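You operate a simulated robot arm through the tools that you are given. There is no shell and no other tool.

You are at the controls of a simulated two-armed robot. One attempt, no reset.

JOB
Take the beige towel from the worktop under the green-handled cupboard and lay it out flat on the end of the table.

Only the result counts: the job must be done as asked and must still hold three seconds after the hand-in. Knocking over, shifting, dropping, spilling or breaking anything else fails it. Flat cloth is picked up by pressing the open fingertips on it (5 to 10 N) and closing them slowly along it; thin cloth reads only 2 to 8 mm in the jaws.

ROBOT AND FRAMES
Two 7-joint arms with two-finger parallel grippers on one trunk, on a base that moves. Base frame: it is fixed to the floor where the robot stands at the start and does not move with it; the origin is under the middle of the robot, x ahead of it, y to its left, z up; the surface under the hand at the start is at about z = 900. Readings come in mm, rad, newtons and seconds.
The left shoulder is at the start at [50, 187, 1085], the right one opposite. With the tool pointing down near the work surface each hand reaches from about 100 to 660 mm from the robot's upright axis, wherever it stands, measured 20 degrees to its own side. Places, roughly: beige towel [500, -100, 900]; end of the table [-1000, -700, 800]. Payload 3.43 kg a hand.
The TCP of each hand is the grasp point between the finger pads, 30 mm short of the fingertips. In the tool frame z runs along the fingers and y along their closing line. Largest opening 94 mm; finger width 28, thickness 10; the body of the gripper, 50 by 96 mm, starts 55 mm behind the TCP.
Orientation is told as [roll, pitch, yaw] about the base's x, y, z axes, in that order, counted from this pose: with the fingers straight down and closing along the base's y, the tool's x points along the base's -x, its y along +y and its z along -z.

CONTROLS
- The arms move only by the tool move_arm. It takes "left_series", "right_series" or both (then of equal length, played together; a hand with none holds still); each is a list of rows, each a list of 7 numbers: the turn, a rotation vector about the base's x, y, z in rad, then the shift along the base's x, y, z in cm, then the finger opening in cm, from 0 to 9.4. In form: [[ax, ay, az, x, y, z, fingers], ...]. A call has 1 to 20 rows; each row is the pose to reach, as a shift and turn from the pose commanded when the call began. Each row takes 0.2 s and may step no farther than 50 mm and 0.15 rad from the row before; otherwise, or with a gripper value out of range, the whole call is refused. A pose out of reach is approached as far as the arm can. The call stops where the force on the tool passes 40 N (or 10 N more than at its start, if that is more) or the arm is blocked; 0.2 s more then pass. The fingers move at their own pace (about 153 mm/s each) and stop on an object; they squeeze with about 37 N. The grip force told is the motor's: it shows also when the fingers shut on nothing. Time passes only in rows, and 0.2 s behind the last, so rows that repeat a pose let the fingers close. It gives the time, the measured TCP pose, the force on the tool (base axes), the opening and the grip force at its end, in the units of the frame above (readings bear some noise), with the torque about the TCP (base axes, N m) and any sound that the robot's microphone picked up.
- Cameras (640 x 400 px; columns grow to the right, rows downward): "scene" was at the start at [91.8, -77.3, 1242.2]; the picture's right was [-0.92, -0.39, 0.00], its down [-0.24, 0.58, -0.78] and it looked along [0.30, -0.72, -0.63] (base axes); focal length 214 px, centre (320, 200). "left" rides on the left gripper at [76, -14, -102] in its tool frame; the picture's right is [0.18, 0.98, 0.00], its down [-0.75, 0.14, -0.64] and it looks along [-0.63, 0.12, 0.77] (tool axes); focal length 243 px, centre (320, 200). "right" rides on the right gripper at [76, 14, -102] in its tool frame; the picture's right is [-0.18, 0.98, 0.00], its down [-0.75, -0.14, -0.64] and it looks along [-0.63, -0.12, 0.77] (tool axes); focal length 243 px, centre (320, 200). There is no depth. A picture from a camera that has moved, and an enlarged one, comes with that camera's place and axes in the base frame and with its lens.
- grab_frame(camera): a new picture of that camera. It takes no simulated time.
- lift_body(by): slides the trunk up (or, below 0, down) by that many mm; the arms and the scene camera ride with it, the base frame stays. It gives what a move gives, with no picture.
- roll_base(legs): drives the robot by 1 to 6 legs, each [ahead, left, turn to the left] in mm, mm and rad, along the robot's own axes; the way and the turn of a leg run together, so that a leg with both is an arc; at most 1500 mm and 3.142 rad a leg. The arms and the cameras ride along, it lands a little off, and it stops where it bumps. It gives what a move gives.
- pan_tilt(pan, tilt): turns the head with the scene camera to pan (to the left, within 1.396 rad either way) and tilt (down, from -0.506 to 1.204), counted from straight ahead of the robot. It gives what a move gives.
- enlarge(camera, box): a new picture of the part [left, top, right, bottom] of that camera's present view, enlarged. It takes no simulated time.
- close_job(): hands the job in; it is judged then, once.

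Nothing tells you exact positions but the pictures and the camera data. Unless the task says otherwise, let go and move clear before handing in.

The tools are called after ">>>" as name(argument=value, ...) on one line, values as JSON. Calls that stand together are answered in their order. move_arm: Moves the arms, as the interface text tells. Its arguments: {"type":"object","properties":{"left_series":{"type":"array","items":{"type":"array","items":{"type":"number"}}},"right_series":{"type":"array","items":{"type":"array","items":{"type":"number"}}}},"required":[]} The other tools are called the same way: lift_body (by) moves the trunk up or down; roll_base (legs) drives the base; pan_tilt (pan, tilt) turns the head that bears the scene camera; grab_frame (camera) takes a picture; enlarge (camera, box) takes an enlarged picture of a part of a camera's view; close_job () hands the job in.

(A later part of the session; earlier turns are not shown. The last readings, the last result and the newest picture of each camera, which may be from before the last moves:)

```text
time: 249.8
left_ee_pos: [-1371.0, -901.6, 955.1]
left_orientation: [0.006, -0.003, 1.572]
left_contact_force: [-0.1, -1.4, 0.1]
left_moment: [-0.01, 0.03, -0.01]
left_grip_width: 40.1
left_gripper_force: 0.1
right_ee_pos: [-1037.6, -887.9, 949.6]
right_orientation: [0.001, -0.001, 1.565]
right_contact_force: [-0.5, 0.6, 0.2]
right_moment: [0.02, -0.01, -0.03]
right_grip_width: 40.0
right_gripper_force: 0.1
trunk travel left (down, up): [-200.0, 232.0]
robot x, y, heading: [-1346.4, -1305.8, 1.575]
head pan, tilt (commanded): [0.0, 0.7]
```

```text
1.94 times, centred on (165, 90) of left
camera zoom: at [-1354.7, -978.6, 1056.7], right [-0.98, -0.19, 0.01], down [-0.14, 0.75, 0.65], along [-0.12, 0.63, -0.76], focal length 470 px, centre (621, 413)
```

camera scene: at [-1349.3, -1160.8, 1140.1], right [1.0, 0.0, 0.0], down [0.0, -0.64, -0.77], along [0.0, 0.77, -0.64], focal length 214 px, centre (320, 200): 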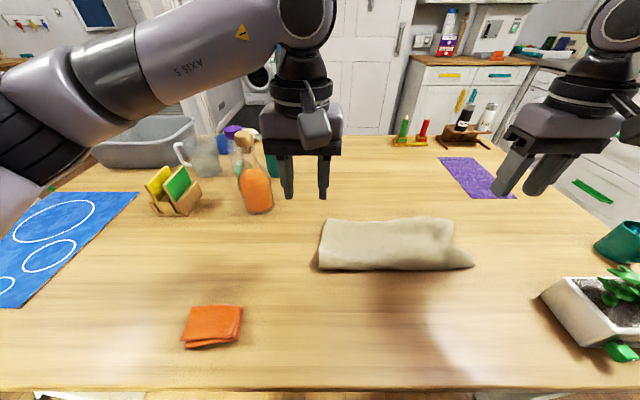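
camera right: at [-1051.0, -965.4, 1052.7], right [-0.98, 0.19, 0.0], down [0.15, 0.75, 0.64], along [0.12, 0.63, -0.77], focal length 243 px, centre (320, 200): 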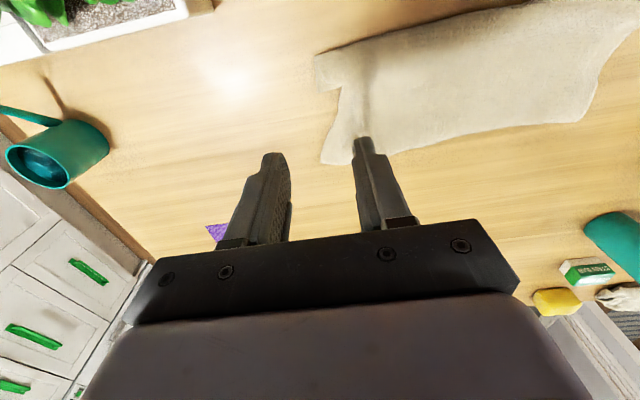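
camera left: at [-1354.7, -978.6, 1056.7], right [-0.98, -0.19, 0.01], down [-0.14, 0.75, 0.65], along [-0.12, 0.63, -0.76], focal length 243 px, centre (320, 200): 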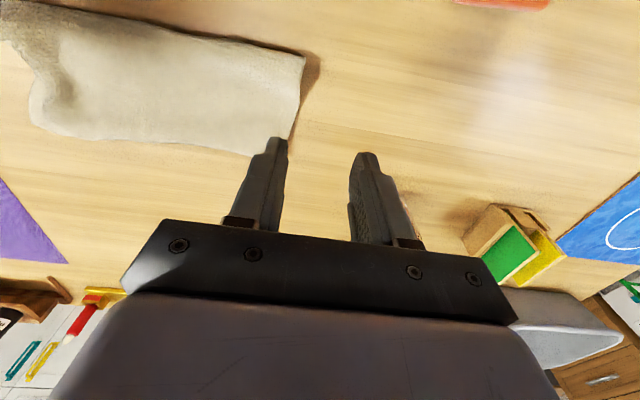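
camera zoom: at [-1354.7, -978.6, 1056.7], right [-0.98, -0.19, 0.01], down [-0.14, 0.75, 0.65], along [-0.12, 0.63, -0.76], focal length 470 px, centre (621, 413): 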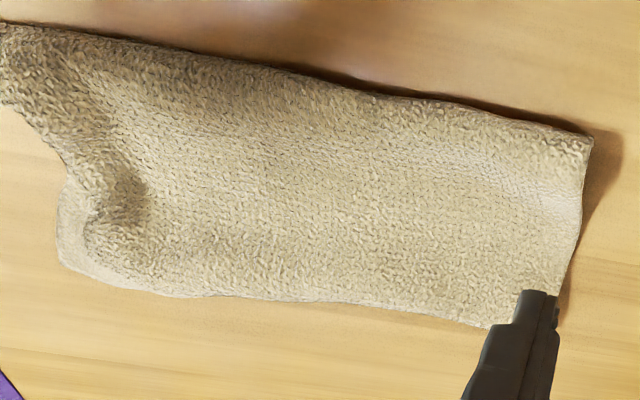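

True corner D lies flat at about [-1021, -791], and only the far-left corner A is tucked at that edge. I'll pinch D with the right hand and the far-left border with the left, lay the short A flap out to the far side, then re-grip true A.

>>> move_arm(left_series=[[0, 0, 0, 1.4, 1.8, -2, 4], [0, 0, 0, 2.8, 3.6, -4, 4], [0, 0, 0, 4.2, 5.4, -6.5, 4], [0, 0, 0, 5.6, 7.2, -9, 4], [0, 0, 0, 7, 9, -11.5, 4], [0, 0, 0, 7, 9, -12.5, 4]], right_series=[[0, 0, 0, -0.3, 1.7, -2, 4], [0, 0, 0, -0.6, 3.4, -4, 4], [0, 0, 0, -0.9, 5.2, -6.5, 4], [0, 0, 0, -1.1, 7, -9, 4], [0, 0, 0, -1.3, 8.6, -11, 4], [0, 0, 0, -1.3, 8.6, -12, 4]])

>>> enlarge(camera="left", box=[160, 0, 480, 200])

>>> enlarge(camera="right", box=[160, 0, 480, 200])

```text
time: 251.2
left_ee_pos: [-1300.1, -810.0, 828.5]
left_orientation: [0.006, -0.003, 1.572]
left_contact_force: [-0.5, -0.1, 0.1]
left_moment: [0.0, 0.01, -0.01]
left_grip_width: 40.0
left_gripper_force: 0.0
right_ee_pos: [-1050.1, -801.6, 831.6]
right_orientation: [0.003, -0.004, 1.566]
right_contact_force: [-0.8, 0.3, 0.5]
right_moment: [-0.03, 0.0, 0.0]
right_grip_width: 40.0
right_gripper_force: 0.0
trunk travel left (down, up): [-200.0, 232.0]
robot x, y, heading: [-1350.4, -1306.0, 1.572]
head pan, tilt (commanded): [0.0, 0.7]
```

```text
2.00 times, centred on (320, 100) of left
camera zoom: at [-1283.6, -887.4, 930.7], right [-0.98, -0.18, 0.01], down [-0.14, 0.75, 0.65], along [-0.12, 0.63, -0.76], focal length 485 px, centre (320, 400)
```

zoom: 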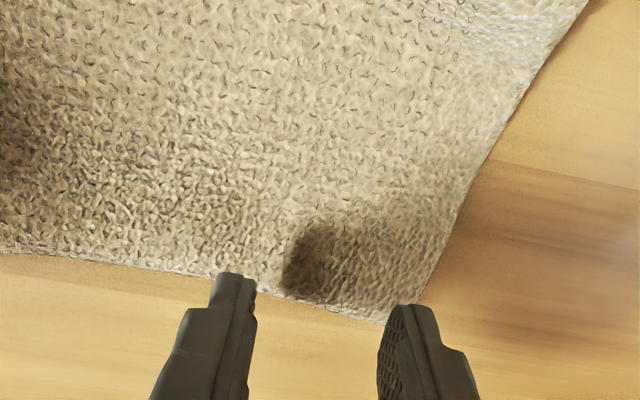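

```text
2.00 times, centred on (320, 100) of right
camera zoom: at [-1063.5, -878.3, 932.8], right [-0.98, 0.19, 0.0], down [0.15, 0.75, 0.64], along [0.12, 0.63, -0.76], focal length 485 px, centre (320, 400)
```

zoom: 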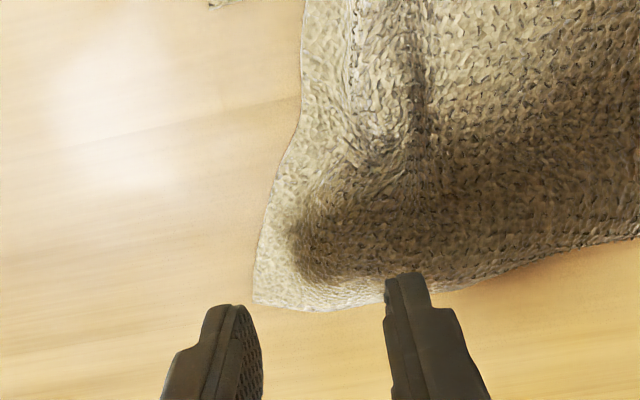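

On closer view both far corners A (≈[-1330, -790]) and D (≈[-1020, -790]) show the thin true hem, so only the near side is tucked. I'll pinch A and D now.

>>> move_arm(left_series=[[0, 0, 0, 0, 0, -2, 4], [0, 0, 0, 0, 0, -3.5, 4], [0, 0, 0, 0, 0, -4.1, 4], [0, 0, 0, 0, 0, -4.1, 4]], right_series=[[0, 0, 0, 0, 0, -2, 4], [0, 0, 0, 0, 0, -3.5, 4], [0, 0, 0, 0, 0, -4.4, 4], [0, 0, 0, 0, 0, -4.4, 4]])

```text
time: 252.2
left_ee_pos: [-1299.5, -810.9, 788.5]
left_orientation: [0.006, -0.005, 1.57]
left_contact_force: [-0.5, 0.5, 2.9]
left_moment: [0.01, 0.0, -0.03]
left_grip_width: 40.1
left_gripper_force: 0.0
right_ee_pos: [-1049.2, -801.1, 786.6]
right_orientation: [0.002, -0.002, 1.566]
right_contact_force: [-0.7, 0.1, -0.5]
right_moment: [0.0, -0.01, -0.01]
right_grip_width: 40.1
right_gripper_force: 0.0
trunk travel left (down, up): [-200.0, 232.0]
robot x, y, heading: [-1350.7, -1307.3, 1.571]
head pan, tilt (commanded): [0.0, 0.7]
```

>>> move_arm(left_series=[[0, 0, 0, 0, 0, -0.1, 4], [0, 0, 0, 0, 0, -0.15, 4], [0, 0, 0, 0, 0, -0.15, 4]], right_series=[[0, 0, 0, 0, 0, -0.15, 4], [0, 0, 0, 0, 0, -0.3, 4], [0, 0, 0, 0, 0, -0.3, 4]])

```text
time: 253.0
left_ee_pos: [-1300.1, -810.4, 787.2]
left_orientation: [0.005, -0.003, 1.571]
left_contact_force: [-0.4, 0.6, 5.1]
left_moment: [0.02, 0.0, 0.02]
left_grip_width: 40.0
left_gripper_force: 0.0
right_ee_pos: [-1049.9, -801.6, 784.8]
right_orientation: [0.002, -0.003, 1.566]
right_contact_force: [0.0, 0.1, 1.3]
right_moment: [-0.01, -0.02, 0.01]
right_grip_width: 39.9
right_gripper_force: 0.0
trunk travel left (down, up): [-200.0, 232.0]
robot x, y, heading: [-1351.5, -1307.5, 1.571]
head pan, tilt (commanded): [0.0, 0.7]
```

>>> move_arm(left_series=[[0, 0, 0, 0, 0, -0.1, 4], [0, 0, 0, 0, 0, -0.13, 4], [0, 0, 0, 0, 0, -0.13, 4]], right_series=[[0, 0, 0, 0, 0, -0.1, 4], [0, 0, 0, 0, 0, -0.2, 4], [0, 0, 0, 0, 0, -0.2, 4]])

```text
time: 253.8
left_ee_pos: [-1299.6, -811.1, 785.9]
left_orientation: [0.006, -0.003, 1.573]
left_contact_force: [0.7, 3.4, 9.8]
left_moment: [0.05, -0.06, 0.02]
left_grip_width: 39.8
left_gripper_force: 0.1
right_ee_pos: [-1051.1, -801.8, 783.8]
right_orientation: [0.001, -0.006, 1.566]
right_contact_force: [1.6, -0.2, 7.2]
right_moment: [-0.02, 0.05, -0.01]
right_grip_width: 39.9
right_gripper_force: 0.0
trunk travel left (down, up): [-200.0, 232.0]
robot x, y, heading: [-1349.3, -1308.6, 1.574]
head pan, tilt (commanded): [0.0, 0.7]
```

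>>> move_arm(left_series=[[0, 0, 0, 0.14, 0, 0, 3.72], [0, 0, 0, 0.28, 0, 0, 3.44], [0, 0, 0, 0.42, 0, 0, 3.16], [0, 0, 0, 0.56, 0, 0, 2.88], [0, 0, 0, 0.7, 0, 0, 2.6], [0, 0, 0, 0.84, 0, 0, 2.32], [0, 0, 0, 0.98, 0, 0, 2.04], [0, 0, 0, 1.12, 0, 0, 1.76], [0, 0, 0, 1.26, 0, 0, 1.48], [0, 0, 0, 1.4, 0, 0, 1.2], [0, 0, 0, 1.54, 0, 0, 0.92], [0, 0, 0, 1.68, 0, 0, 0.64], [0, 0, 0, 1.82, 0, 0, 0.36], [0, 0, 0, 1.95, 0, 0, 0.08], [0, 0, 0, 1.95, 0, 0, 0], [0, 0, 0, 1.95, 0, 0, 0], [0, 0, 0, 1.95, 0, 0, 0]], right_series=[[0, 0, 0, -0.14, 0, -0.04, 3.72], [0, 0, 0, -0.28, 0, -0.05, 3.44], [0, 0, 0, -0.42, 0, -0.05, 3.16], [0, 0, 0, -0.56, 0, -0.05, 2.88], [0, 0, 0, -0.7, 0, -0.05, 2.6], [0, 0, 0, -0.84, 0, -0.05, 2.32], [0, 0, 0, -0.98, 0, -0.05, 2.04], [0, 0, 0, -1.12, 0, -0.05, 1.76], [0, 0, 0, -1.26, 0, -0.05, 1.48], [0, 0, 0, -1.4, 0, -0.05, 1.2], [0, 0, 0, -1.54, 0, -0.05, 0.92], [0, 0, 0, -1.68, 0, -0.05, 0.64], [0, 0, 0, -1.82, 0, -0.05, 0.36], [0, 0, 0, -1.95, 0, -0.05, 0.08], [0, 0, 0, -1.95, 0, -0.05, 0], [0, 0, 0, -1.95, 0, -0.05, 0], [0, 0, 0, -1.95, 0, -0.05, 0]])

>>> grab_frame(camera="left")

>>> grab_frame(camera="right")

```text
time: 257.4
left_ee_pos: [-1281.8, -811.8, 786.6]
left_orientation: [0.005, -0.002, 1.57]
left_contact_force: [-2.5, 0.9, 7.6]
left_moment: [-0.04, 0.02, 0.07]
left_grip_width: 5.6
left_gripper_force: 37.0
right_ee_pos: [-1068.8, -803.1, 783.2]
right_orientation: [0.0, -0.005, 1.566]
right_contact_force: [4.7, 0.4, 15.3]
right_moment: [-0.03, -0.18, 0.0]
right_grip_width: 4.4
right_gripper_force: 37.0
trunk travel left (down, up): [-200.0, 232.0]
robot x, y, heading: [-1348.7, -1308.0, 1.573]
head pan, tilt (commanded): [0.0, 0.7]
```

```text
taken
camera left: at [-1264.3, -889.1, 888.2], right [-0.98, -0.18, 0.0], down [-0.14, 0.75, 0.65], along [-0.12, 0.63, -0.76], focal length 243 px, centre (320, 200)
```

left: 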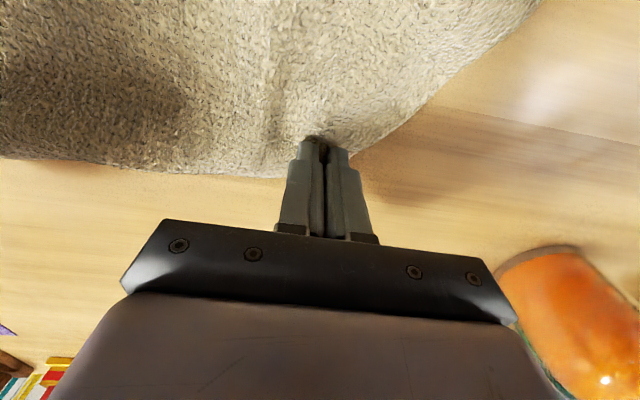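

```text
taken
camera right: at [-1083.5, -880.1, 884.8], right [-0.98, 0.19, 0.0], down [0.15, 0.75, 0.65], along [0.12, 0.63, -0.76], focal length 243 px, centre (320, 200)
```

right: 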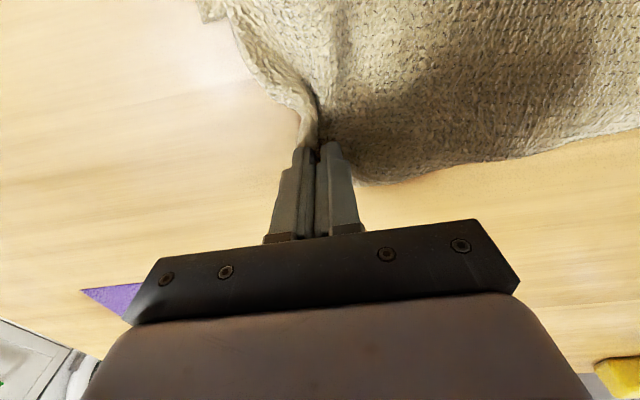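

Both far corners are gripped (5.6 and 4.4 mm). I'll lift fully with the trunk and spread the hands gently.

>>> lift_body(by=120)

>>> lift_body(by=110)

>>> move_arm(left_series=[[0, 0, 0, -0.4, 0.2, 0, 0], [0, 0, 0, -0.8, 0.4, 0, 0], [0, 0, 0, -1, 0.4, 0, 0], [0, 0, 0, -1, 0.4, 0, 0]], right_series=[[0, 0, 0, 0.4, 0, 0, 0], [0, 0, 0, 0.8, -0.2, 0, 0], [0, 0, 0, 1, -0.4, 0, 0], [0, 0, 0, 1, -0.4, 0, 0]])

>>> grab_frame(camera="scene")

>>> enlarge(camera="scene", box=[300, 150, 520, 310])

>>> grab_frame(camera="right")

>>> grab_frame(camera="left")

```text
time: 258.9
left_ee_pos: [-1281.6, -811.1, 906.1]
left_orientation: [0.007, -0.002, 1.571]
left_contact_force: [0.7, 0.2, -0.6]
left_moment: [-0.01, -0.07, 0.07]
left_grip_width: 5.1
left_gripper_force: 36.8
right_ee_pos: [-1068.6, -802.5, 901.3]
right_orientation: [0.002, -0.002, 1.564]
right_contact_force: [-0.4, -0.4, -0.9]
right_moment: [-0.03, -0.05, -0.04]
right_grip_width: 4.4
right_gripper_force: 36.9
trunk travel left (down, up): [-320.0, 112.0]
robot x, y, heading: [-1347.7, -1304.0, 1.572]
head pan, tilt (commanded): [0.0, 0.7]
```

```text
time: 260.3
left_ee_pos: [-1281.2, -811.3, 1015.0]
left_orientation: [0.007, -0.003, 1.571]
left_contact_force: [0.0, 0.5, 0.4]
left_moment: [0.02, -0.05, 0.05]
left_grip_width: 5.1
left_gripper_force: 37.0
right_ee_pos: [-1069.3, -802.3, 1011.6]
right_orientation: [0.002, -0.003, 1.566]
right_contact_force: [0.1, -0.1, -0.4]
right_moment: [0.0, -0.05, 0.0]
right_grip_width: 4.5
right_gripper_force: 37.4
trunk travel left (down, up): [-430.0, 2.0]
robot x, y, heading: [-1347.8, -1307.5, 1.571]
head pan, tilt (commanded): [0.0, 0.7]
```

```text
time: 261.3
left_ee_pos: [-1290.4, -806.6, 1016.4]
left_orientation: [0.007, -0.002, 1.57]
left_contact_force: [-0.1, 0.4, -0.1]
left_moment: [0.01, -0.06, 0.06]
left_grip_width: 5.0
left_gripper_force: 37.2
right_ee_pos: [-1060.4, -805.9, 1011.8]
right_orientation: [0.004, -0.004, 1.567]
right_contact_force: [-0.3, 0.0, -0.1]
right_moment: [0.0, -0.03, 0.0]
right_grip_width: 4.3
right_gripper_force: 37.0
trunk travel left (down, up): [-430.0, 2.0]
robot x, y, heading: [-1350.3, -1307.8, 1.574]
head pan, tilt (commanded): [0.0, 0.7]
```

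```text
taken
camera scene: at [-1349.1, -1160.6, 1370.1], right [1.0, 0.0, 0.0], down [0.0, -0.64, -0.76], along [0.0, 0.76, -0.64], focal length 214 px, centre (320, 200)
```

scene: 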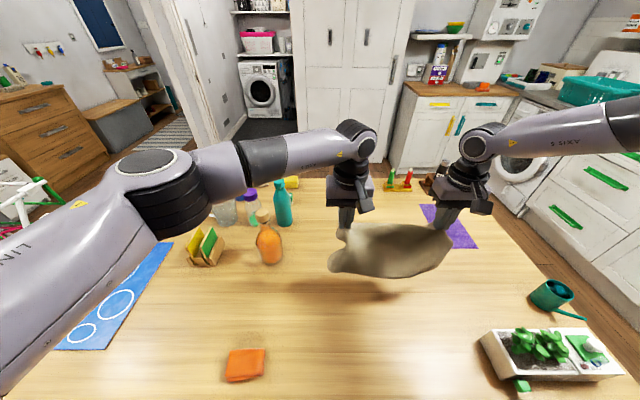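

```text
2.50 times, centred on (410, 230) of scene
camera zoom: at [-1349.1, -1160.6, 1370.1], right [1.0, 0.0, 0.0], down [0.0, -0.64, -0.76], along [0.0, 0.76, -0.64], focal length 536 px, centre (95, 125)
```

zoom: 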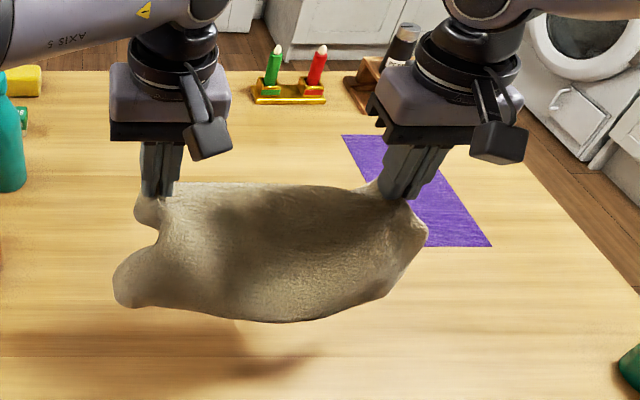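

```text
taken
camera right: at [-1073.4, -883.2, 1113.4], right [-0.98, 0.19, 0.0], down [0.15, 0.75, 0.64], along [0.12, 0.63, -0.77], focal length 243 px, centre (320, 200)
```

right: 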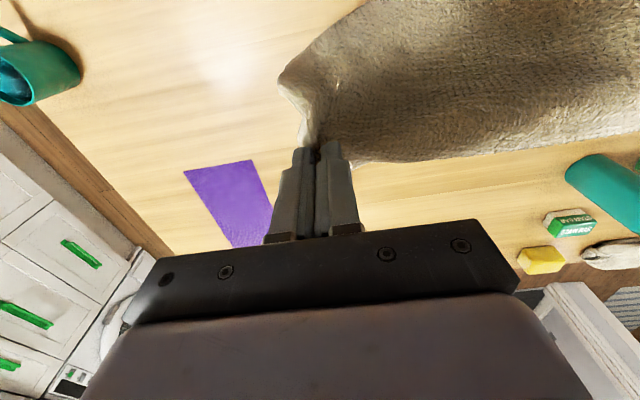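

```text
taken
camera left: at [-1273.9, -884.2, 1117.4], right [-0.98, -0.18, 0.01], down [-0.14, 0.75, 0.64], along [-0.12, 0.63, -0.76], focal length 243 px, centre (320, 200)
```

left: 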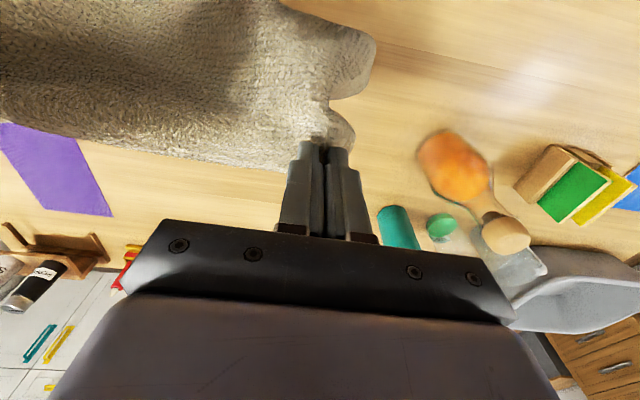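

The left grip apparently caught the B edge underneath as well, so the towel hangs like a bag. I'll set it back down, keep D held, and re-pinch only the outermost part of A with the left hand.

>>> lift_body(by=-130)

>>> lift_body(by=-92)

>>> grab_frame(camera="scene")

>>> enlarge(camera="scene", box=[300, 130, 520, 290])

>>> grab_frame(camera="left")

```text
time: 262.9
left_ee_pos: [-1290.2, -807.0, 886.2]
left_orientation: [0.009, -0.001, 1.572]
left_contact_force: [0.5, 0.2, -0.2]
left_moment: [0.02, -0.05, 0.04]
left_grip_width: 5.3
left_gripper_force: 37.0
right_ee_pos: [-1059.8, -806.8, 881.9]
right_orientation: [0.001, -0.002, 1.566]
right_contact_force: [0.8, -0.6, -1.1]
right_moment: [-0.01, -0.01, -0.05]
right_grip_width: 4.4
right_gripper_force: 36.9
trunk travel left (down, up): [-300.0, 132.0]
robot x, y, heading: [-1350.5, -1304.8, 1.57]
head pan, tilt (commanded): [0.0, 0.7]
```

```text
time: 264.1
left_ee_pos: [-1290.3, -805.8, 793.9]
left_orientation: [0.006, -0.003, 1.569]
left_contact_force: [1.1, 0.6, 0.5]
left_moment: [0.0, -0.02, 0.07]
left_grip_width: 5.1
left_gripper_force: 36.6
right_ee_pos: [-1059.2, -806.9, 789.8]
right_orientation: [0.003, -0.006, 1.565]
right_contact_force: [-0.5, -0.1, 0.1]
right_moment: [0.02, -0.03, -0.01]
right_grip_width: 4.1
right_gripper_force: 36.6
trunk travel left (down, up): [-208.0, 224.0]
robot x, y, heading: [-1349.6, -1308.3, 1.572]
head pan, tilt (commanded): [0.0, 0.7]
```

```text
taken
camera scene: at [-1349.2, -1160.8, 1148.2], right [1.0, 0.0, 0.0], down [0.0, -0.64, -0.77], along [0.0, 0.77, -0.64], focal length 214 px, centre (320, 200)
```

scene: 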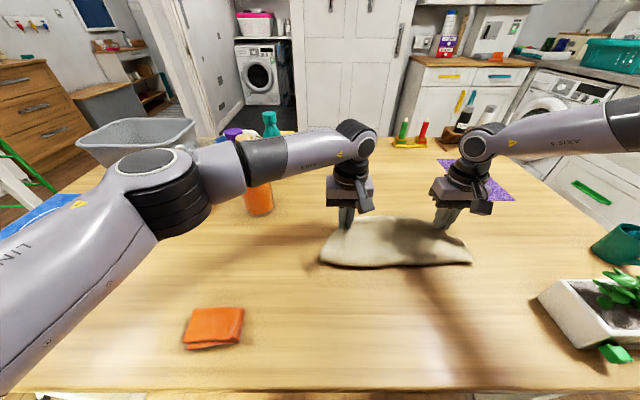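

```text
2.50 times, centred on (410, 210) of scene
camera zoom: at [-1349.2, -1160.8, 1148.2], right [1.0, 0.0, 0.0], down [0.0, -0.64, -0.77], along [0.0, 0.77, -0.64], focal length 536 px, centre (95, 175)
```

zoom: 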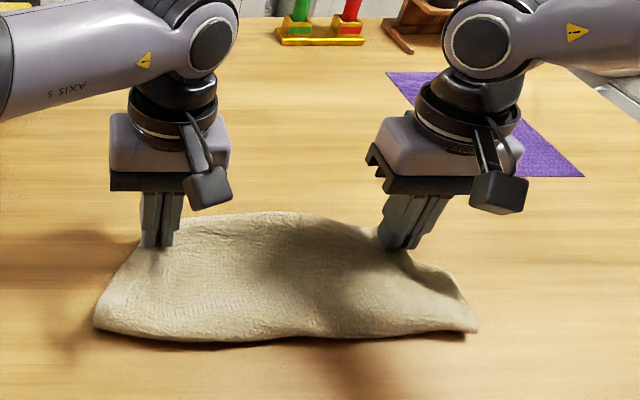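

```text
taken
camera left: at [-1274.0, -884.3, 895.6], right [-0.98, -0.18, 0.01], down [-0.14, 0.75, 0.64], along [-0.12, 0.63, -0.76], focal length 243 px, centre (320, 200)
```

left: 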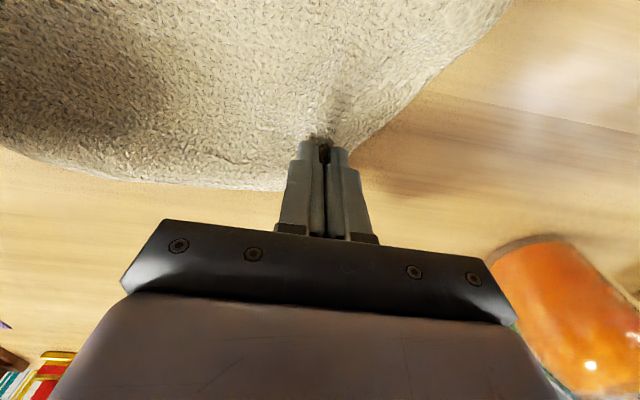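

>>> move_arm(left_series=[[0, 0, 0, 0, 0, 0, 1.5], [0, 0, 0, 0, 0, 0, 3], [0, 0, 0, 0, 0, 0.5, 4], [0, 0, 0, 0, 0, 3, 4], [0, 0, 0, 0, 0, 6, 4], [0, 0, 0, 0, -2, 9, 4], [0, 0, 0, 0, -4, 11, 4], [0, 0, 0, 0, -4, 11, 4]])

>>> grab_frame(camera="left")

>>> enlarge(camera="left", box=[140, 0, 480, 200])

>>> enlarge(camera="scene", box=[300, 150, 520, 310])

```text
time: 265.9
left_ee_pos: [-1290.6, -848.9, 905.0]
left_orientation: [0.008, 0.0, 1.572]
left_contact_force: [-0.1, -0.1, 0.8]
left_moment: [0.01, -0.04, -0.03]
left_grip_width: 40.1
left_gripper_force: 0.1
right_ee_pos: [-1060.8, -807.5, 790.2]
right_orientation: [0.001, -0.003, 1.566]
right_contact_force: [0.1, 0.7, 0.2]
right_moment: [-0.01, -0.04, 0.0]
right_grip_width: 4.4
right_gripper_force: 36.7
trunk travel left (down, up): [-208.0, 224.0]
robot x, y, heading: [-1351.2, -1305.9, 1.574]
head pan, tilt (commanded): [0.0, 0.7]
```

```text
taken
camera left: at [-1274.1, -924.8, 1006.2], right [-0.98, -0.19, 0.01], down [-0.14, 0.75, 0.64], along [-0.12, 0.63, -0.76], focal length 243 px, centre (320, 200)
```

left: 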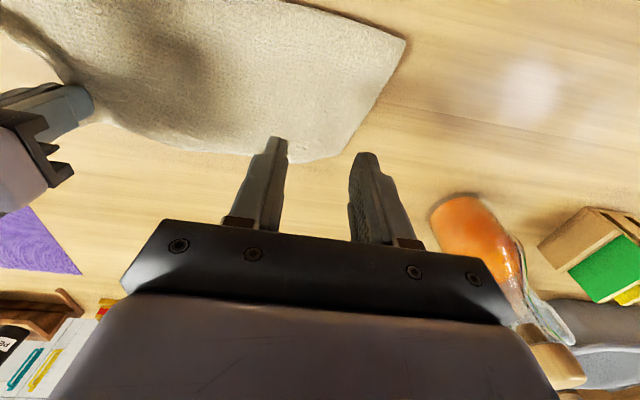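

```text
1.88 times, centred on (310, 100) of left
camera zoom: at [-1274.1, -924.8, 1006.2], right [-0.98, -0.19, 0.01], down [-0.14, 0.75, 0.64], along [-0.12, 0.63, -0.76], focal length 457 px, centre (339, 388)
```

zoom: 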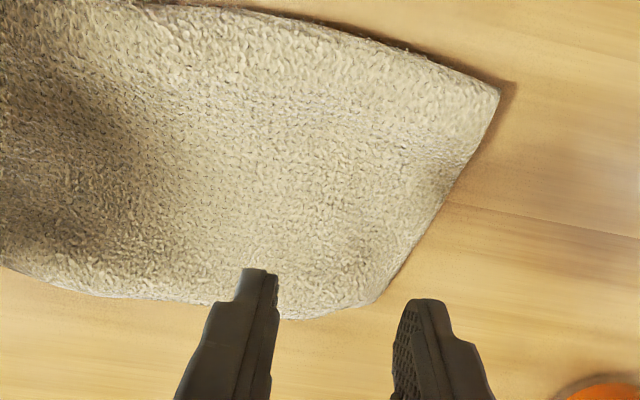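

```text
2.50 times, centred on (410, 230) of scene
camera zoom: at [-1349.1, -1160.7, 1148.1], right [1.0, 0.0, 0.0], down [0.0, -0.64, -0.76], along [0.0, 0.76, -0.64], focal length 536 px, centre (95, 125)
```

zoom: 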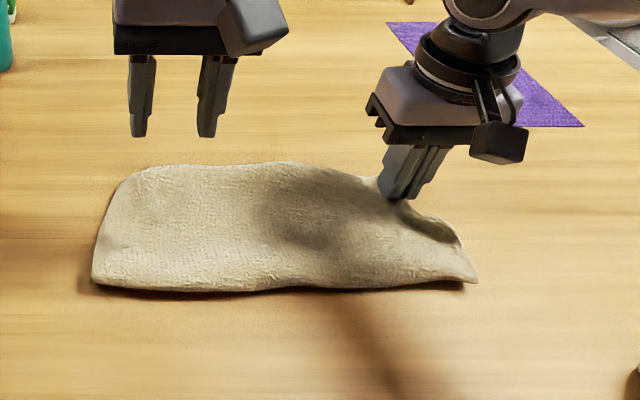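

I'll open the towel one side at a time: keep D, re-pinch just the tip of A with the left hand as an anchor, then lift and re-lay the right side so C falls open.

>>> move_arm(left_series=[[0, 0, 0, 0, 2, -2, 4], [0, 0, 0, 0, 4, -4, 4], [0, 0, 0, 0, 5.7, -6.5, 4], [0, 0, 0, 0, 5.7, -9, 4], [0, 0, 0, 0, 5.7, -11, 4], [0, 0, 0, 0, 5.7, -11.6, 4], [0, 0, 0, 0, 5.7, -11.6, 4]])

>>> enlarge(camera="left", box=[200, 60, 440, 200])

```text
time: 267.6
left_ee_pos: [-1290.7, -791.7, 787.5]
left_orientation: [0.005, -0.003, 1.57]
left_contact_force: [-0.2, -1.2, 2.5]
left_moment: [-0.04, -0.06, -0.05]
left_grip_width: 39.8
left_gripper_force: 0.0
right_ee_pos: [-1058.9, -806.5, 789.6]
right_orientation: [0.001, -0.005, 1.566]
right_contact_force: [0.0, -0.1, -0.1]
right_moment: [-0.02, -0.01, 0.03]
right_grip_width: 4.3
right_gripper_force: 36.9
trunk travel left (down, up): [-208.0, 224.0]
robot x, y, heading: [-1348.4, -1304.6, 1.57]
head pan, tilt (commanded): [0.0, 0.7]
```

```text
2.67 times, centred on (320, 130) of left
camera zoom: at [-1274.0, -868.0, 889.7], right [-0.98, -0.18, 0.01], down [-0.14, 0.75, 0.64], along [-0.12, 0.63, -0.76], focal length 647 px, centre (320, 387)
```

zoom: 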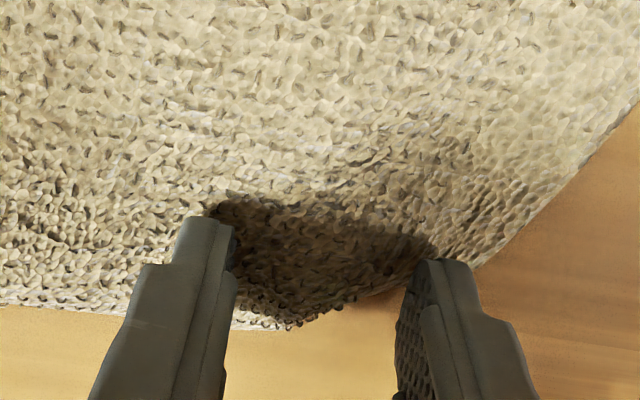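

The far-left corner still looks ambiguous, so I'll start with the right side, where D is a sure corner. I'll clear the left hand, then lift D up and toward me so that C drops open below it.

>>> move_arm(left_series=[[0, 0, 0, 0, 0, 3, 4], [0, 0, 0, -2, 0, 7, 4], [0, 0, 0, -5, 0, 11, 4], [0, 0, 0, -8, -1, 14, 4], [0, 0, 0, -10, -3, 16, 4], [0, 0, 0, -11, -5, 17, 4], [0, 0, 0, -11, -5, 17, 4], [0, 0, 0, -11, -5, 17, 4]], right_series=[[0, 0, 0, 0, 0, 2, 0], [0, 0, 0, 0, -1.5, 5, 0], [0, 0, 0, 0, -4, 8.5, 0], [0, 0, 0, -1, -7, 12, 0], [0, 0, 0, -1.5, -10.5, 15, 0], [0, 0, 0, -2, -14, 18, 0], [0, 0, 0, -3, -17, 20.5, 0], [0, 0, 0, -3, -19, 22, 0]])

>>> grab_frame(camera="scene")

>>> grab_frame(camera="right")

>>> grab_frame(camera="left")

```text
time: 269.4
left_ee_pos: [-1399.8, -840.5, 958.9]
left_orientation: [0.006, -0.002, 1.571]
left_contact_force: [-0.4, 0.1, -0.2]
left_moment: [-0.02, 0.0, -0.03]
left_grip_width: 40.2
left_gripper_force: 0.1
right_ee_pos: [-1089.1, -997.0, 1010.5]
right_orientation: [0.0, -0.003, 1.565]
right_contact_force: [0.4, -0.2, 0.2]
right_moment: [-0.05, 0.0, 0.01]
right_grip_width: 4.5
right_gripper_force: 36.9
trunk travel left (down, up): [-208.0, 224.0]
robot x, y, heading: [-1350.4, -1305.1, 1.568]
head pan, tilt (commanded): [0.0, 0.7]
```

```text
taken
camera scene: at [-1349.1, -1160.8, 1148.1], right [1.0, 0.0, 0.0], down [0.0, -0.64, -0.77], along [0.0, 0.77, -0.64], focal length 214 px, centre (320, 200)
```

scene: 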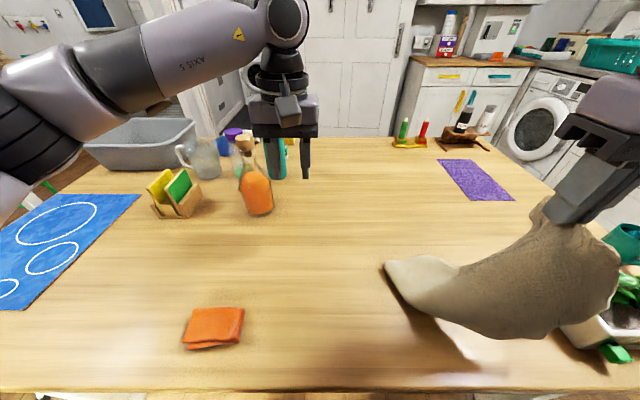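

```text
taken
camera right: at [-1103.0, -1074.1, 1111.7], right [-0.98, 0.19, 0.0], down [0.15, 0.75, 0.64], along [0.12, 0.63, -0.77], focal length 243 px, centre (320, 200)
```

right: 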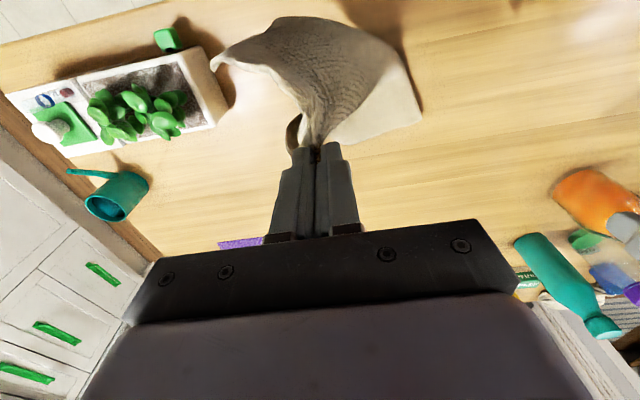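

```text
taken
camera left: at [-1383.8, -917.3, 1060.1], right [-0.98, -0.18, 0.01], down [-0.14, 0.75, 0.64], along [-0.12, 0.63, -0.76], focal length 243 px, centre (320, 200)
```

left: 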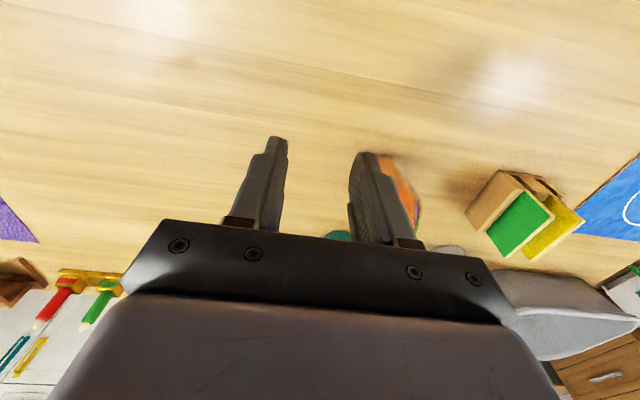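

The whole towel followed and now hangs from D, close to the plant tray. I'll raise the trunk first, then shift the base left to get clear of the tray.

>>> lift_body(by=150)

>>> roll_base(legs=[[0, 150, 0]])

>>> grab_frame(camera="scene")

>>> grab_frame(camera="right")

```text
time: 271.1
left_ee_pos: [-1400.7, -839.2, 1108.7]
left_orientation: [0.006, -0.001, 1.57]
left_contact_force: [-0.1, 0.2, -0.5]
left_moment: [0.01, 0.02, -0.01]
left_grip_width: 40.3
left_gripper_force: 0.2
right_ee_pos: [-1088.0, -996.1, 1160.1]
right_orientation: [0.002, -0.002, 1.566]
right_contact_force: [-1.0, -0.2, -0.4]
right_moment: [0.03, -0.06, -0.05]
right_grip_width: 4.3
right_gripper_force: 37.1
trunk travel left (down, up): [-358.0, 74.0]
robot x, y, heading: [-1347.3, -1309.1, 1.576]
head pan, tilt (commanded): [0.0, 0.7]
```

```text
time: 273.1
left_ee_pos: [-1548.4, -839.9, 1108.5]
left_orientation: [0.005, -0.001, 1.571]
left_contact_force: [0.7, -0.5, 0.0]
left_moment: [-0.03, 0.0, 0.01]
left_grip_width: 40.0
left_gripper_force: 0.1
right_ee_pos: [-1238.1, -996.6, 1160.0]
right_orientation: [0.001, -0.004, 1.565]
right_contact_force: [-0.1, -0.1, -0.8]
right_moment: [0.01, -0.04, 0.0]
right_grip_width: 4.3
right_gripper_force: 37.4
trunk travel left (down, up): [-358.0, 74.0]
robot x, y, heading: [-1498.4, -1306.4, 1.572]
head pan, tilt (commanded): [0.0, 0.7]
```

```text
taken
camera scene: at [-1497.8, -1160.8, 1298.1], right [1.0, 0.0, 0.0], down [0.0, -0.64, -0.76], along [0.0, 0.76, -0.64], focal length 214 px, centre (320, 200)
```

scene: 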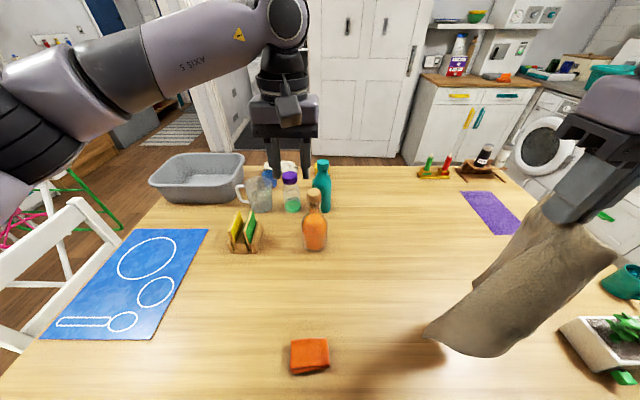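

```text
taken
camera right: at [-1251.5, -1073.8, 1261.6], right [-0.98, 0.19, 0.0], down [0.15, 0.75, 0.64], along [0.12, 0.63, -0.77], focal length 243 px, centre (320, 200)
```

right: 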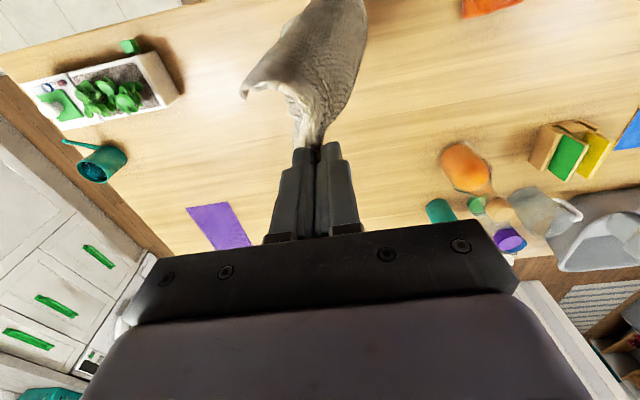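

>>> pan_tilt(pan=-0.5, tilt=0.7)

>>> grab_frame(camera="scene")

>>> enlarge(camera="scene", box=[220, 150, 500, 390])

>>> enlarge(camera="right", box=[220, 0, 400, 170])

```text
time: 274.0
left_ee_pos: [-1548.5, -840.2, 1107.4]
left_orientation: [0.007, -0.001, 1.572]
left_contact_force: [0.4, -0.1, 0.8]
left_moment: [0.03, -0.01, -0.03]
left_grip_width: 39.9
left_gripper_force: 0.1
right_ee_pos: [-1236.7, -997.7, 1160.2]
right_orientation: [0.001, -0.003, 1.567]
right_contact_force: [0.4, 0.4, 0.5]
right_moment: [0.01, -0.03, -0.02]
right_grip_width: 4.4
right_gripper_force: 37.3
trunk travel left (down, up): [-358.0, 74.0]
robot x, y, heading: [-1498.4, -1306.3, 1.568]
head pan, tilt (commanded): [-0.499, 0.7]
```

```text
taken
camera scene: at [-1456.8, -1171.1, 1298.1], right [0.88, -0.48, 0.0], down [-0.31, -0.57, -0.76], along [0.36, 0.67, -0.64], focal length 214 px, centre (320, 200)
```

scene: 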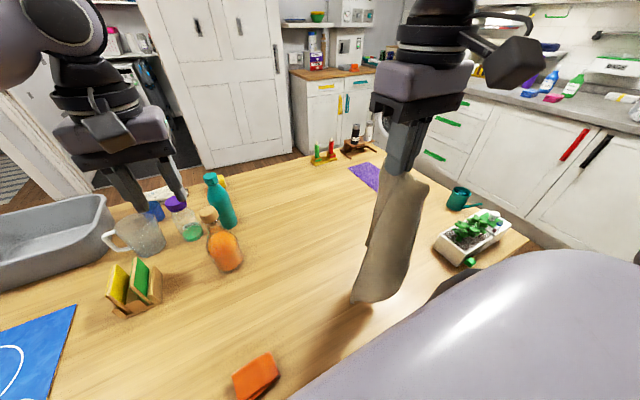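

```text
1.67 times, centred on (360, 270) of scene
camera zoom: at [-1456.8, -1171.1, 1298.1], right [0.88, -0.48, 0.0], down [-0.31, -0.57, -0.76], along [0.36, 0.67, -0.64], focal length 358 px, centre (253, 83)
```

zoom: 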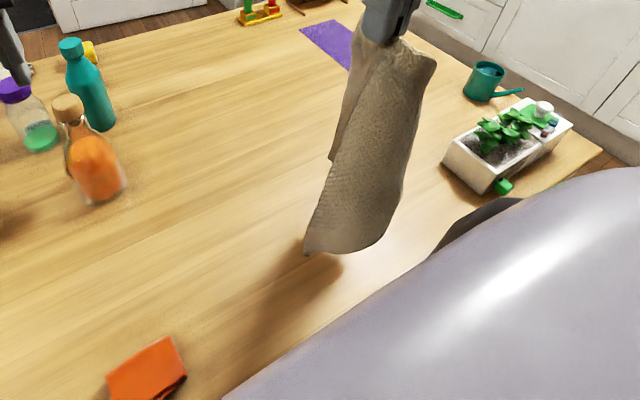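

```text
2.35 times, centred on (310, 85) of right
camera zoom: at [-1251.2, -1073.8, 1261.5], right [-0.98, 0.19, 0.0], down [0.15, 0.75, 0.64], along [0.12, 0.63, -0.77], focal length 571 px, centre (344, 471)
```

zoom: 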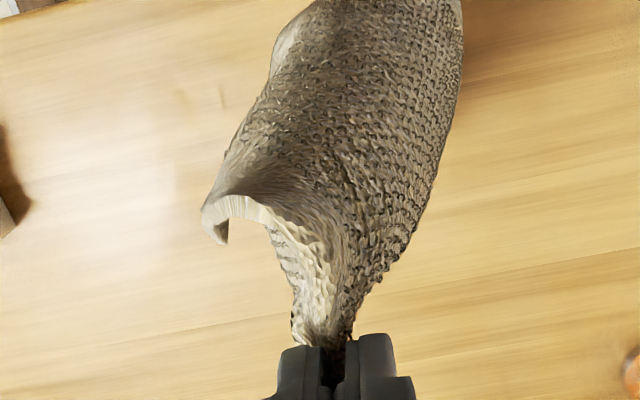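

The towel hangs in a V whose open side faces left-far. That suits laying it down while moving to the right, so the far-left corner ends up flat and reachable for the left hand. I'll raise it, move forward and shift the base left for room.

>>> lift_body(by=60)

>>> move_arm(right_series=[[0, 0, 0, 0, 3, 0, 0], [0, 0, 0, 0, 6, 0, 0], [0, 0, 0, 0, 9, 0, 0], [0, 0, 0, 0, 12, 0, 0], [0, 0, 0, 0, 14, 0, 0], [0, 0, 0, 0, 14, 0, 0]])

>>> roll_base(legs=[[0, 95, 0]])

>>> grab_frame(camera="scene")

>>> enlarge(camera="scene", box=[240, 130, 500, 350])

>>> enlarge(camera="right", box=[200, 0, 420, 170])

```text
time: 275.0
left_ee_pos: [-1548.7, -839.6, 1167.6]
left_orientation: [0.006, -0.001, 1.57]
left_contact_force: [-0.2, 0.1, 0.1]
left_moment: [0.02, 0.01, -0.02]
left_grip_width: 40.1
left_gripper_force: 0.3
right_ee_pos: [-1236.5, -997.3, 1220.7]
right_orientation: [0.002, -0.002, 1.566]
right_contact_force: [-0.1, 0.4, 0.4]
right_moment: [-0.01, -0.02, -0.01]
right_grip_width: 4.0
right_gripper_force: 36.9
trunk travel left (down, up): [-418.0, 14.0]
robot x, y, heading: [-1495.3, -1306.2, 1.575]
head pan, tilt (commanded): [-0.499, 0.7]
```

```text
time: 276.4
left_ee_pos: [-1547.6, -839.5, 1168.3]
left_orientation: [0.006, -0.001, 1.569]
left_contact_force: [0.0, -0.6, -0.3]
left_moment: [0.0, 0.0, 0.0]
left_grip_width: 40.1
left_gripper_force: 0.1
right_ee_pos: [-1237.7, -856.3, 1220.6]
right_orientation: [0.0, -0.004, 1.566]
right_contact_force: [-0.2, 0.6, 0.2]
right_moment: [0.05, 0.0, 0.0]
right_grip_width: 4.4
right_gripper_force: 36.5
trunk travel left (down, up): [-418.0, 14.0]
robot x, y, heading: [-1497.1, -1306.3, 1.572]
head pan, tilt (commanded): [-0.499, 0.7]
```

```text
time: 277.9
left_ee_pos: [-1643.2, -840.5, 1167.1]
left_orientation: [0.006, -0.001, 1.572]
left_contact_force: [-0.4, 0.2, -0.1]
left_moment: [-0.04, -0.01, 0.03]
left_grip_width: 39.7
left_gripper_force: 0.1
right_ee_pos: [-1331.3, -858.0, 1220.1]
right_orientation: [0.003, -0.003, 1.566]
right_contact_force: [0.0, 1.0, -0.1]
right_moment: [-0.03, -0.06, -0.03]
right_grip_width: 4.2
right_gripper_force: 37.1
trunk travel left (down, up): [-418.0, 14.0]
robot x, y, heading: [-1591.5, -1305.1, 1.569]
head pan, tilt (commanded): [-0.499, 0.7]
```

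```text
taken
camera scene: at [-1551.6, -1171.2, 1358.1], right [0.88, -0.48, 0.0], down [-0.31, -0.57, -0.77], along [0.37, 0.67, -0.64], focal length 214 px, centre (320, 200)
```

scene: 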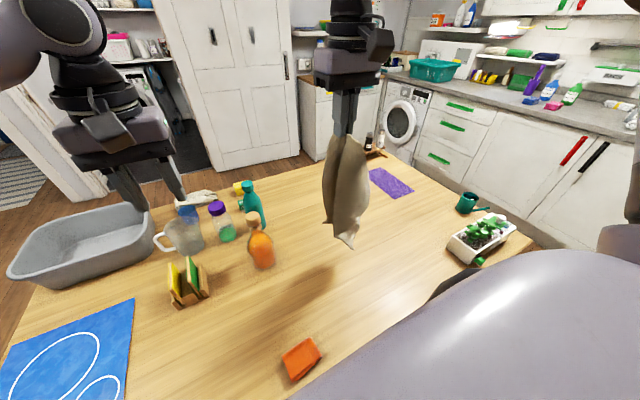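

```text
1.82 times, centred on (370, 240) of scene
camera zoom: at [-1551.6, -1171.2, 1358.1], right [0.88, -0.48, 0.0], down [-0.31, -0.57, -0.77], along [0.37, 0.67, -0.64], focal length 390 px, centre (229, 127)
```

zoom: 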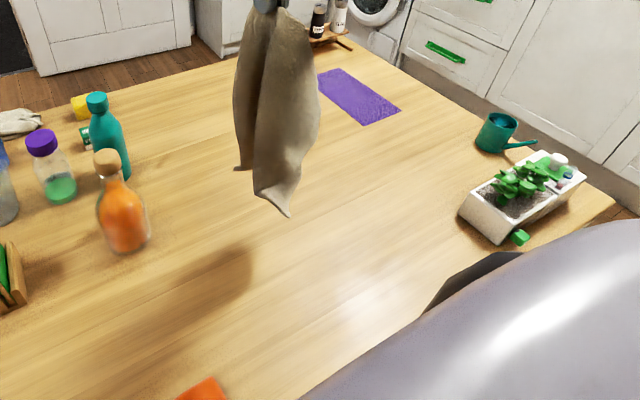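

```text
2.35 times, centred on (310, 85) of right
camera zoom: at [-1345.7, -933.6, 1322.6], right [-0.98, 0.19, 0.0], down [0.15, 0.75, 0.64], along [0.12, 0.63, -0.77], focal length 571 px, centre (344, 471)
```

zoom: 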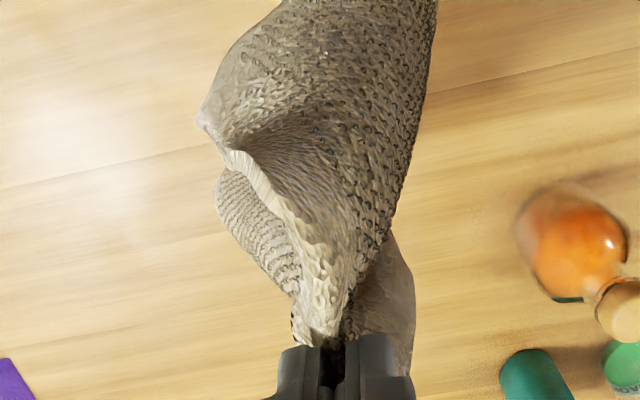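

I'll turn the left hand so its camera views the hanging towel from the left side.

>>> move_arm(left_series=[[0, 0, -0.14, 0, -1, 0, 4], [0, 0, -0.28, 0, -2, 0, 4], [0, 0, -0.42, 0, -3, 0, 4], [0, 0, -0.56, 0, -4, 0, 4], [0, 0, -0.7, 0, -5, 0, 4], [0, 0, -0.84, 0, -6, 0, 4], [0, 0, -0.98, 0, -7, 0, 4], [0, 0, -1.12, 0, -7, 0, 4], [0, 0, -1.26, 0, -7, 0, 4], [0, 0, -1.4, 0, -7, 0, 4], [0, 0, -1.4, 0, -7, 0, 4]])

>>> grab_frame(camera="left")

```text
time: 280.3
left_ee_pos: [-1637.4, -934.4, 1166.6]
left_orientation: [0.006, 0.001, 0.17]
left_contact_force: [1.4, 1.0, 0.1]
left_moment: [-0.01, 0.03, 0.0]
left_grip_width: 40.1
left_gripper_force: 0.1
left hand out of reach, approached as far as the arm can: row 10, 11
right_ee_pos: [-1327.5, -855.6, 1221.0]
right_orientation: [0.006, -0.002, 1.565]
right_contact_force: [0.3, 0.3, -0.6]
right_moment: [0.0, 0.01, 0.0]
right_grip_width: 4.3
right_gripper_force: 37.0
trunk travel left (down, up): [-418.0, 14.0]
robot x, y, heading: [-1594.9, -1305.4, 1.572]
head pan, tilt (commanded): [-0.499, 0.7]
```

```text
taken
camera left: at [-1707.5, -961.9, 1268.9], right [-0.35, 0.94, 0.01], down [0.72, 0.26, 0.64], along [0.6, 0.23, -0.77], focal length 243 px, centre (320, 200)
```

left: 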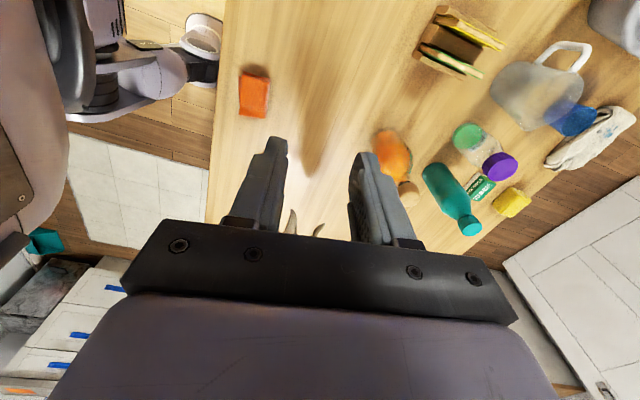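

Triangulating the hanging corners: A is left-far about 265 mm below the grip, B is lowest, and C is right-near. I'll rotate the right hand so that a rightward lay spreads A to the far side, then lay it down by driving right in steps.

>>> move_arm(right_series=[[0, 0, -0.12, 0, 0, 0, 0], [0, 0, -0.24, 0, -0.5, 0, 0], [0, 0, -0.36, 0, -1, 0, 0], [0, 0, -0.48, 0, -1.5, 0, 0], [0, 0, -0.6, 0, -2, 0, 0], [0, 0, -0.72, 0, -2.5, 0, 0], [0, 0, -0.84, 0, -2.5, 0, 0], [0, 0, -0.94, 0, -2.5, 0, 0], [0, 0, -0.94, 0, -2.5, 0, 0], [0, 0, -0.94, 0, -2.5, 0, 0]])

>>> roll_base(legs=[[0, 55, 0]])

>>> enlarge(camera="scene", box=[240, 130, 500, 350])

>>> enlarge(camera="right", box=[200, 0, 440, 180])

>>> grab_frame(camera="left")

```text
time: 282.5
left_ee_pos: [-1639.6, -933.4, 1167.2]
left_orientation: [0.007, -0.002, 0.174]
left_contact_force: [0.7, 0.8, -0.4]
left_moment: [0.0, 0.01, -0.01]
left_grip_width: 40.1
left_gripper_force: 0.0
right_ee_pos: [-1331.4, -881.6, 1220.8]
right_orientation: [0.002, -0.004, 0.624]
right_contact_force: [-0.9, -0.9, -0.7]
right_moment: [-0.03, -0.02, 0.14]
right_grip_width: 4.3
right_gripper_force: 36.7
trunk travel left (down, up): [-418.0, 14.0]
robot x, y, heading: [-1591.5, -1305.0, 1.572]
head pan, tilt (commanded): [-0.499, 0.7]
```

```text
time: 283.6
left_ee_pos: [-1695.2, -933.6, 1168.2]
left_orientation: [0.008, -0.005, 0.175]
left_contact_force: [-0.7, 0.2, 0.7]
left_moment: [0.02, 0.01, -0.02]
left_grip_width: 40.2
left_gripper_force: 0.0
right_ee_pos: [-1386.8, -881.9, 1219.8]
right_orientation: [0.002, -0.003, 0.626]
right_contact_force: [0.7, 0.3, -0.1]
right_moment: [-0.01, -0.02, 0.13]
right_grip_width: 4.5
right_gripper_force: 36.8
trunk travel left (down, up): [-418.0, 14.0]
robot x, y, heading: [-1645.9, -1306.3, 1.573]
head pan, tilt (commanded): [-0.499, 0.7]
```

```text
1.82 times, centred on (370, 240) of scene
camera zoom: at [-1606.0, -1171.3, 1358.1], right [0.88, -0.48, 0.0], down [-0.31, -0.57, -0.77], along [0.37, 0.67, -0.64], focal length 390 px, centre (229, 127)
```

zoom: 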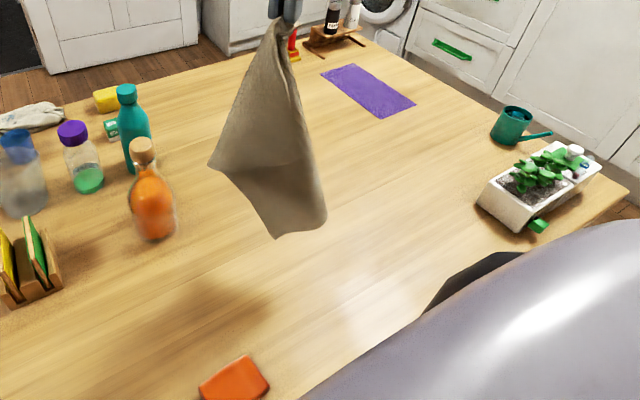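

```text
2.22 times, centred on (320, 90) of right
camera zoom: at [-1455.9, -915.6, 1322.5], right [-0.43, 0.9, 0.0], down [0.69, 0.33, 0.64], along [0.58, 0.28, -0.77], focal length 539 px, centre (320, 444)
```

zoom: 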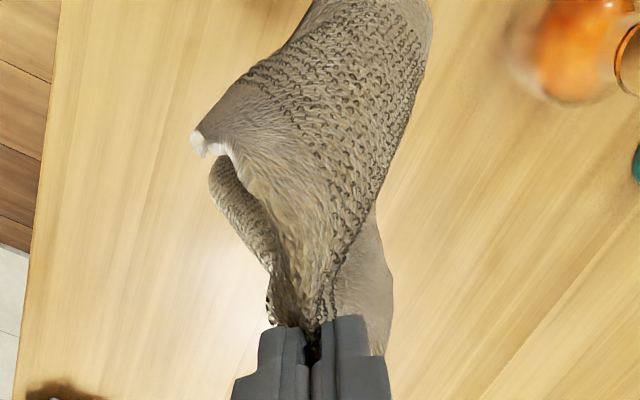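

```text
taken
camera left: at [-1765.5, -962.4, 1268.7], right [-0.35, 0.94, 0.01], down [0.72, 0.27, 0.65], along [0.6, 0.23, -0.76], focal length 243 px, centre (320, 200)
```

left: 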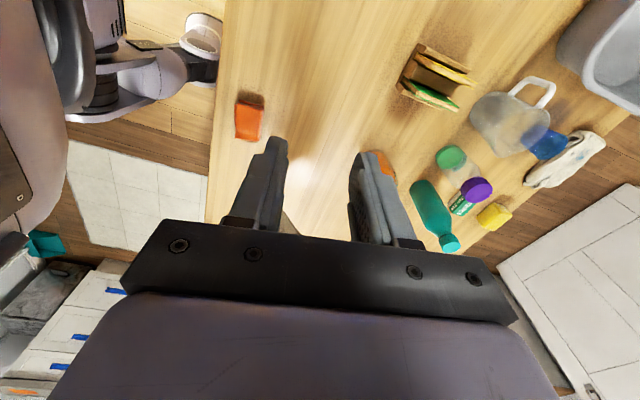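

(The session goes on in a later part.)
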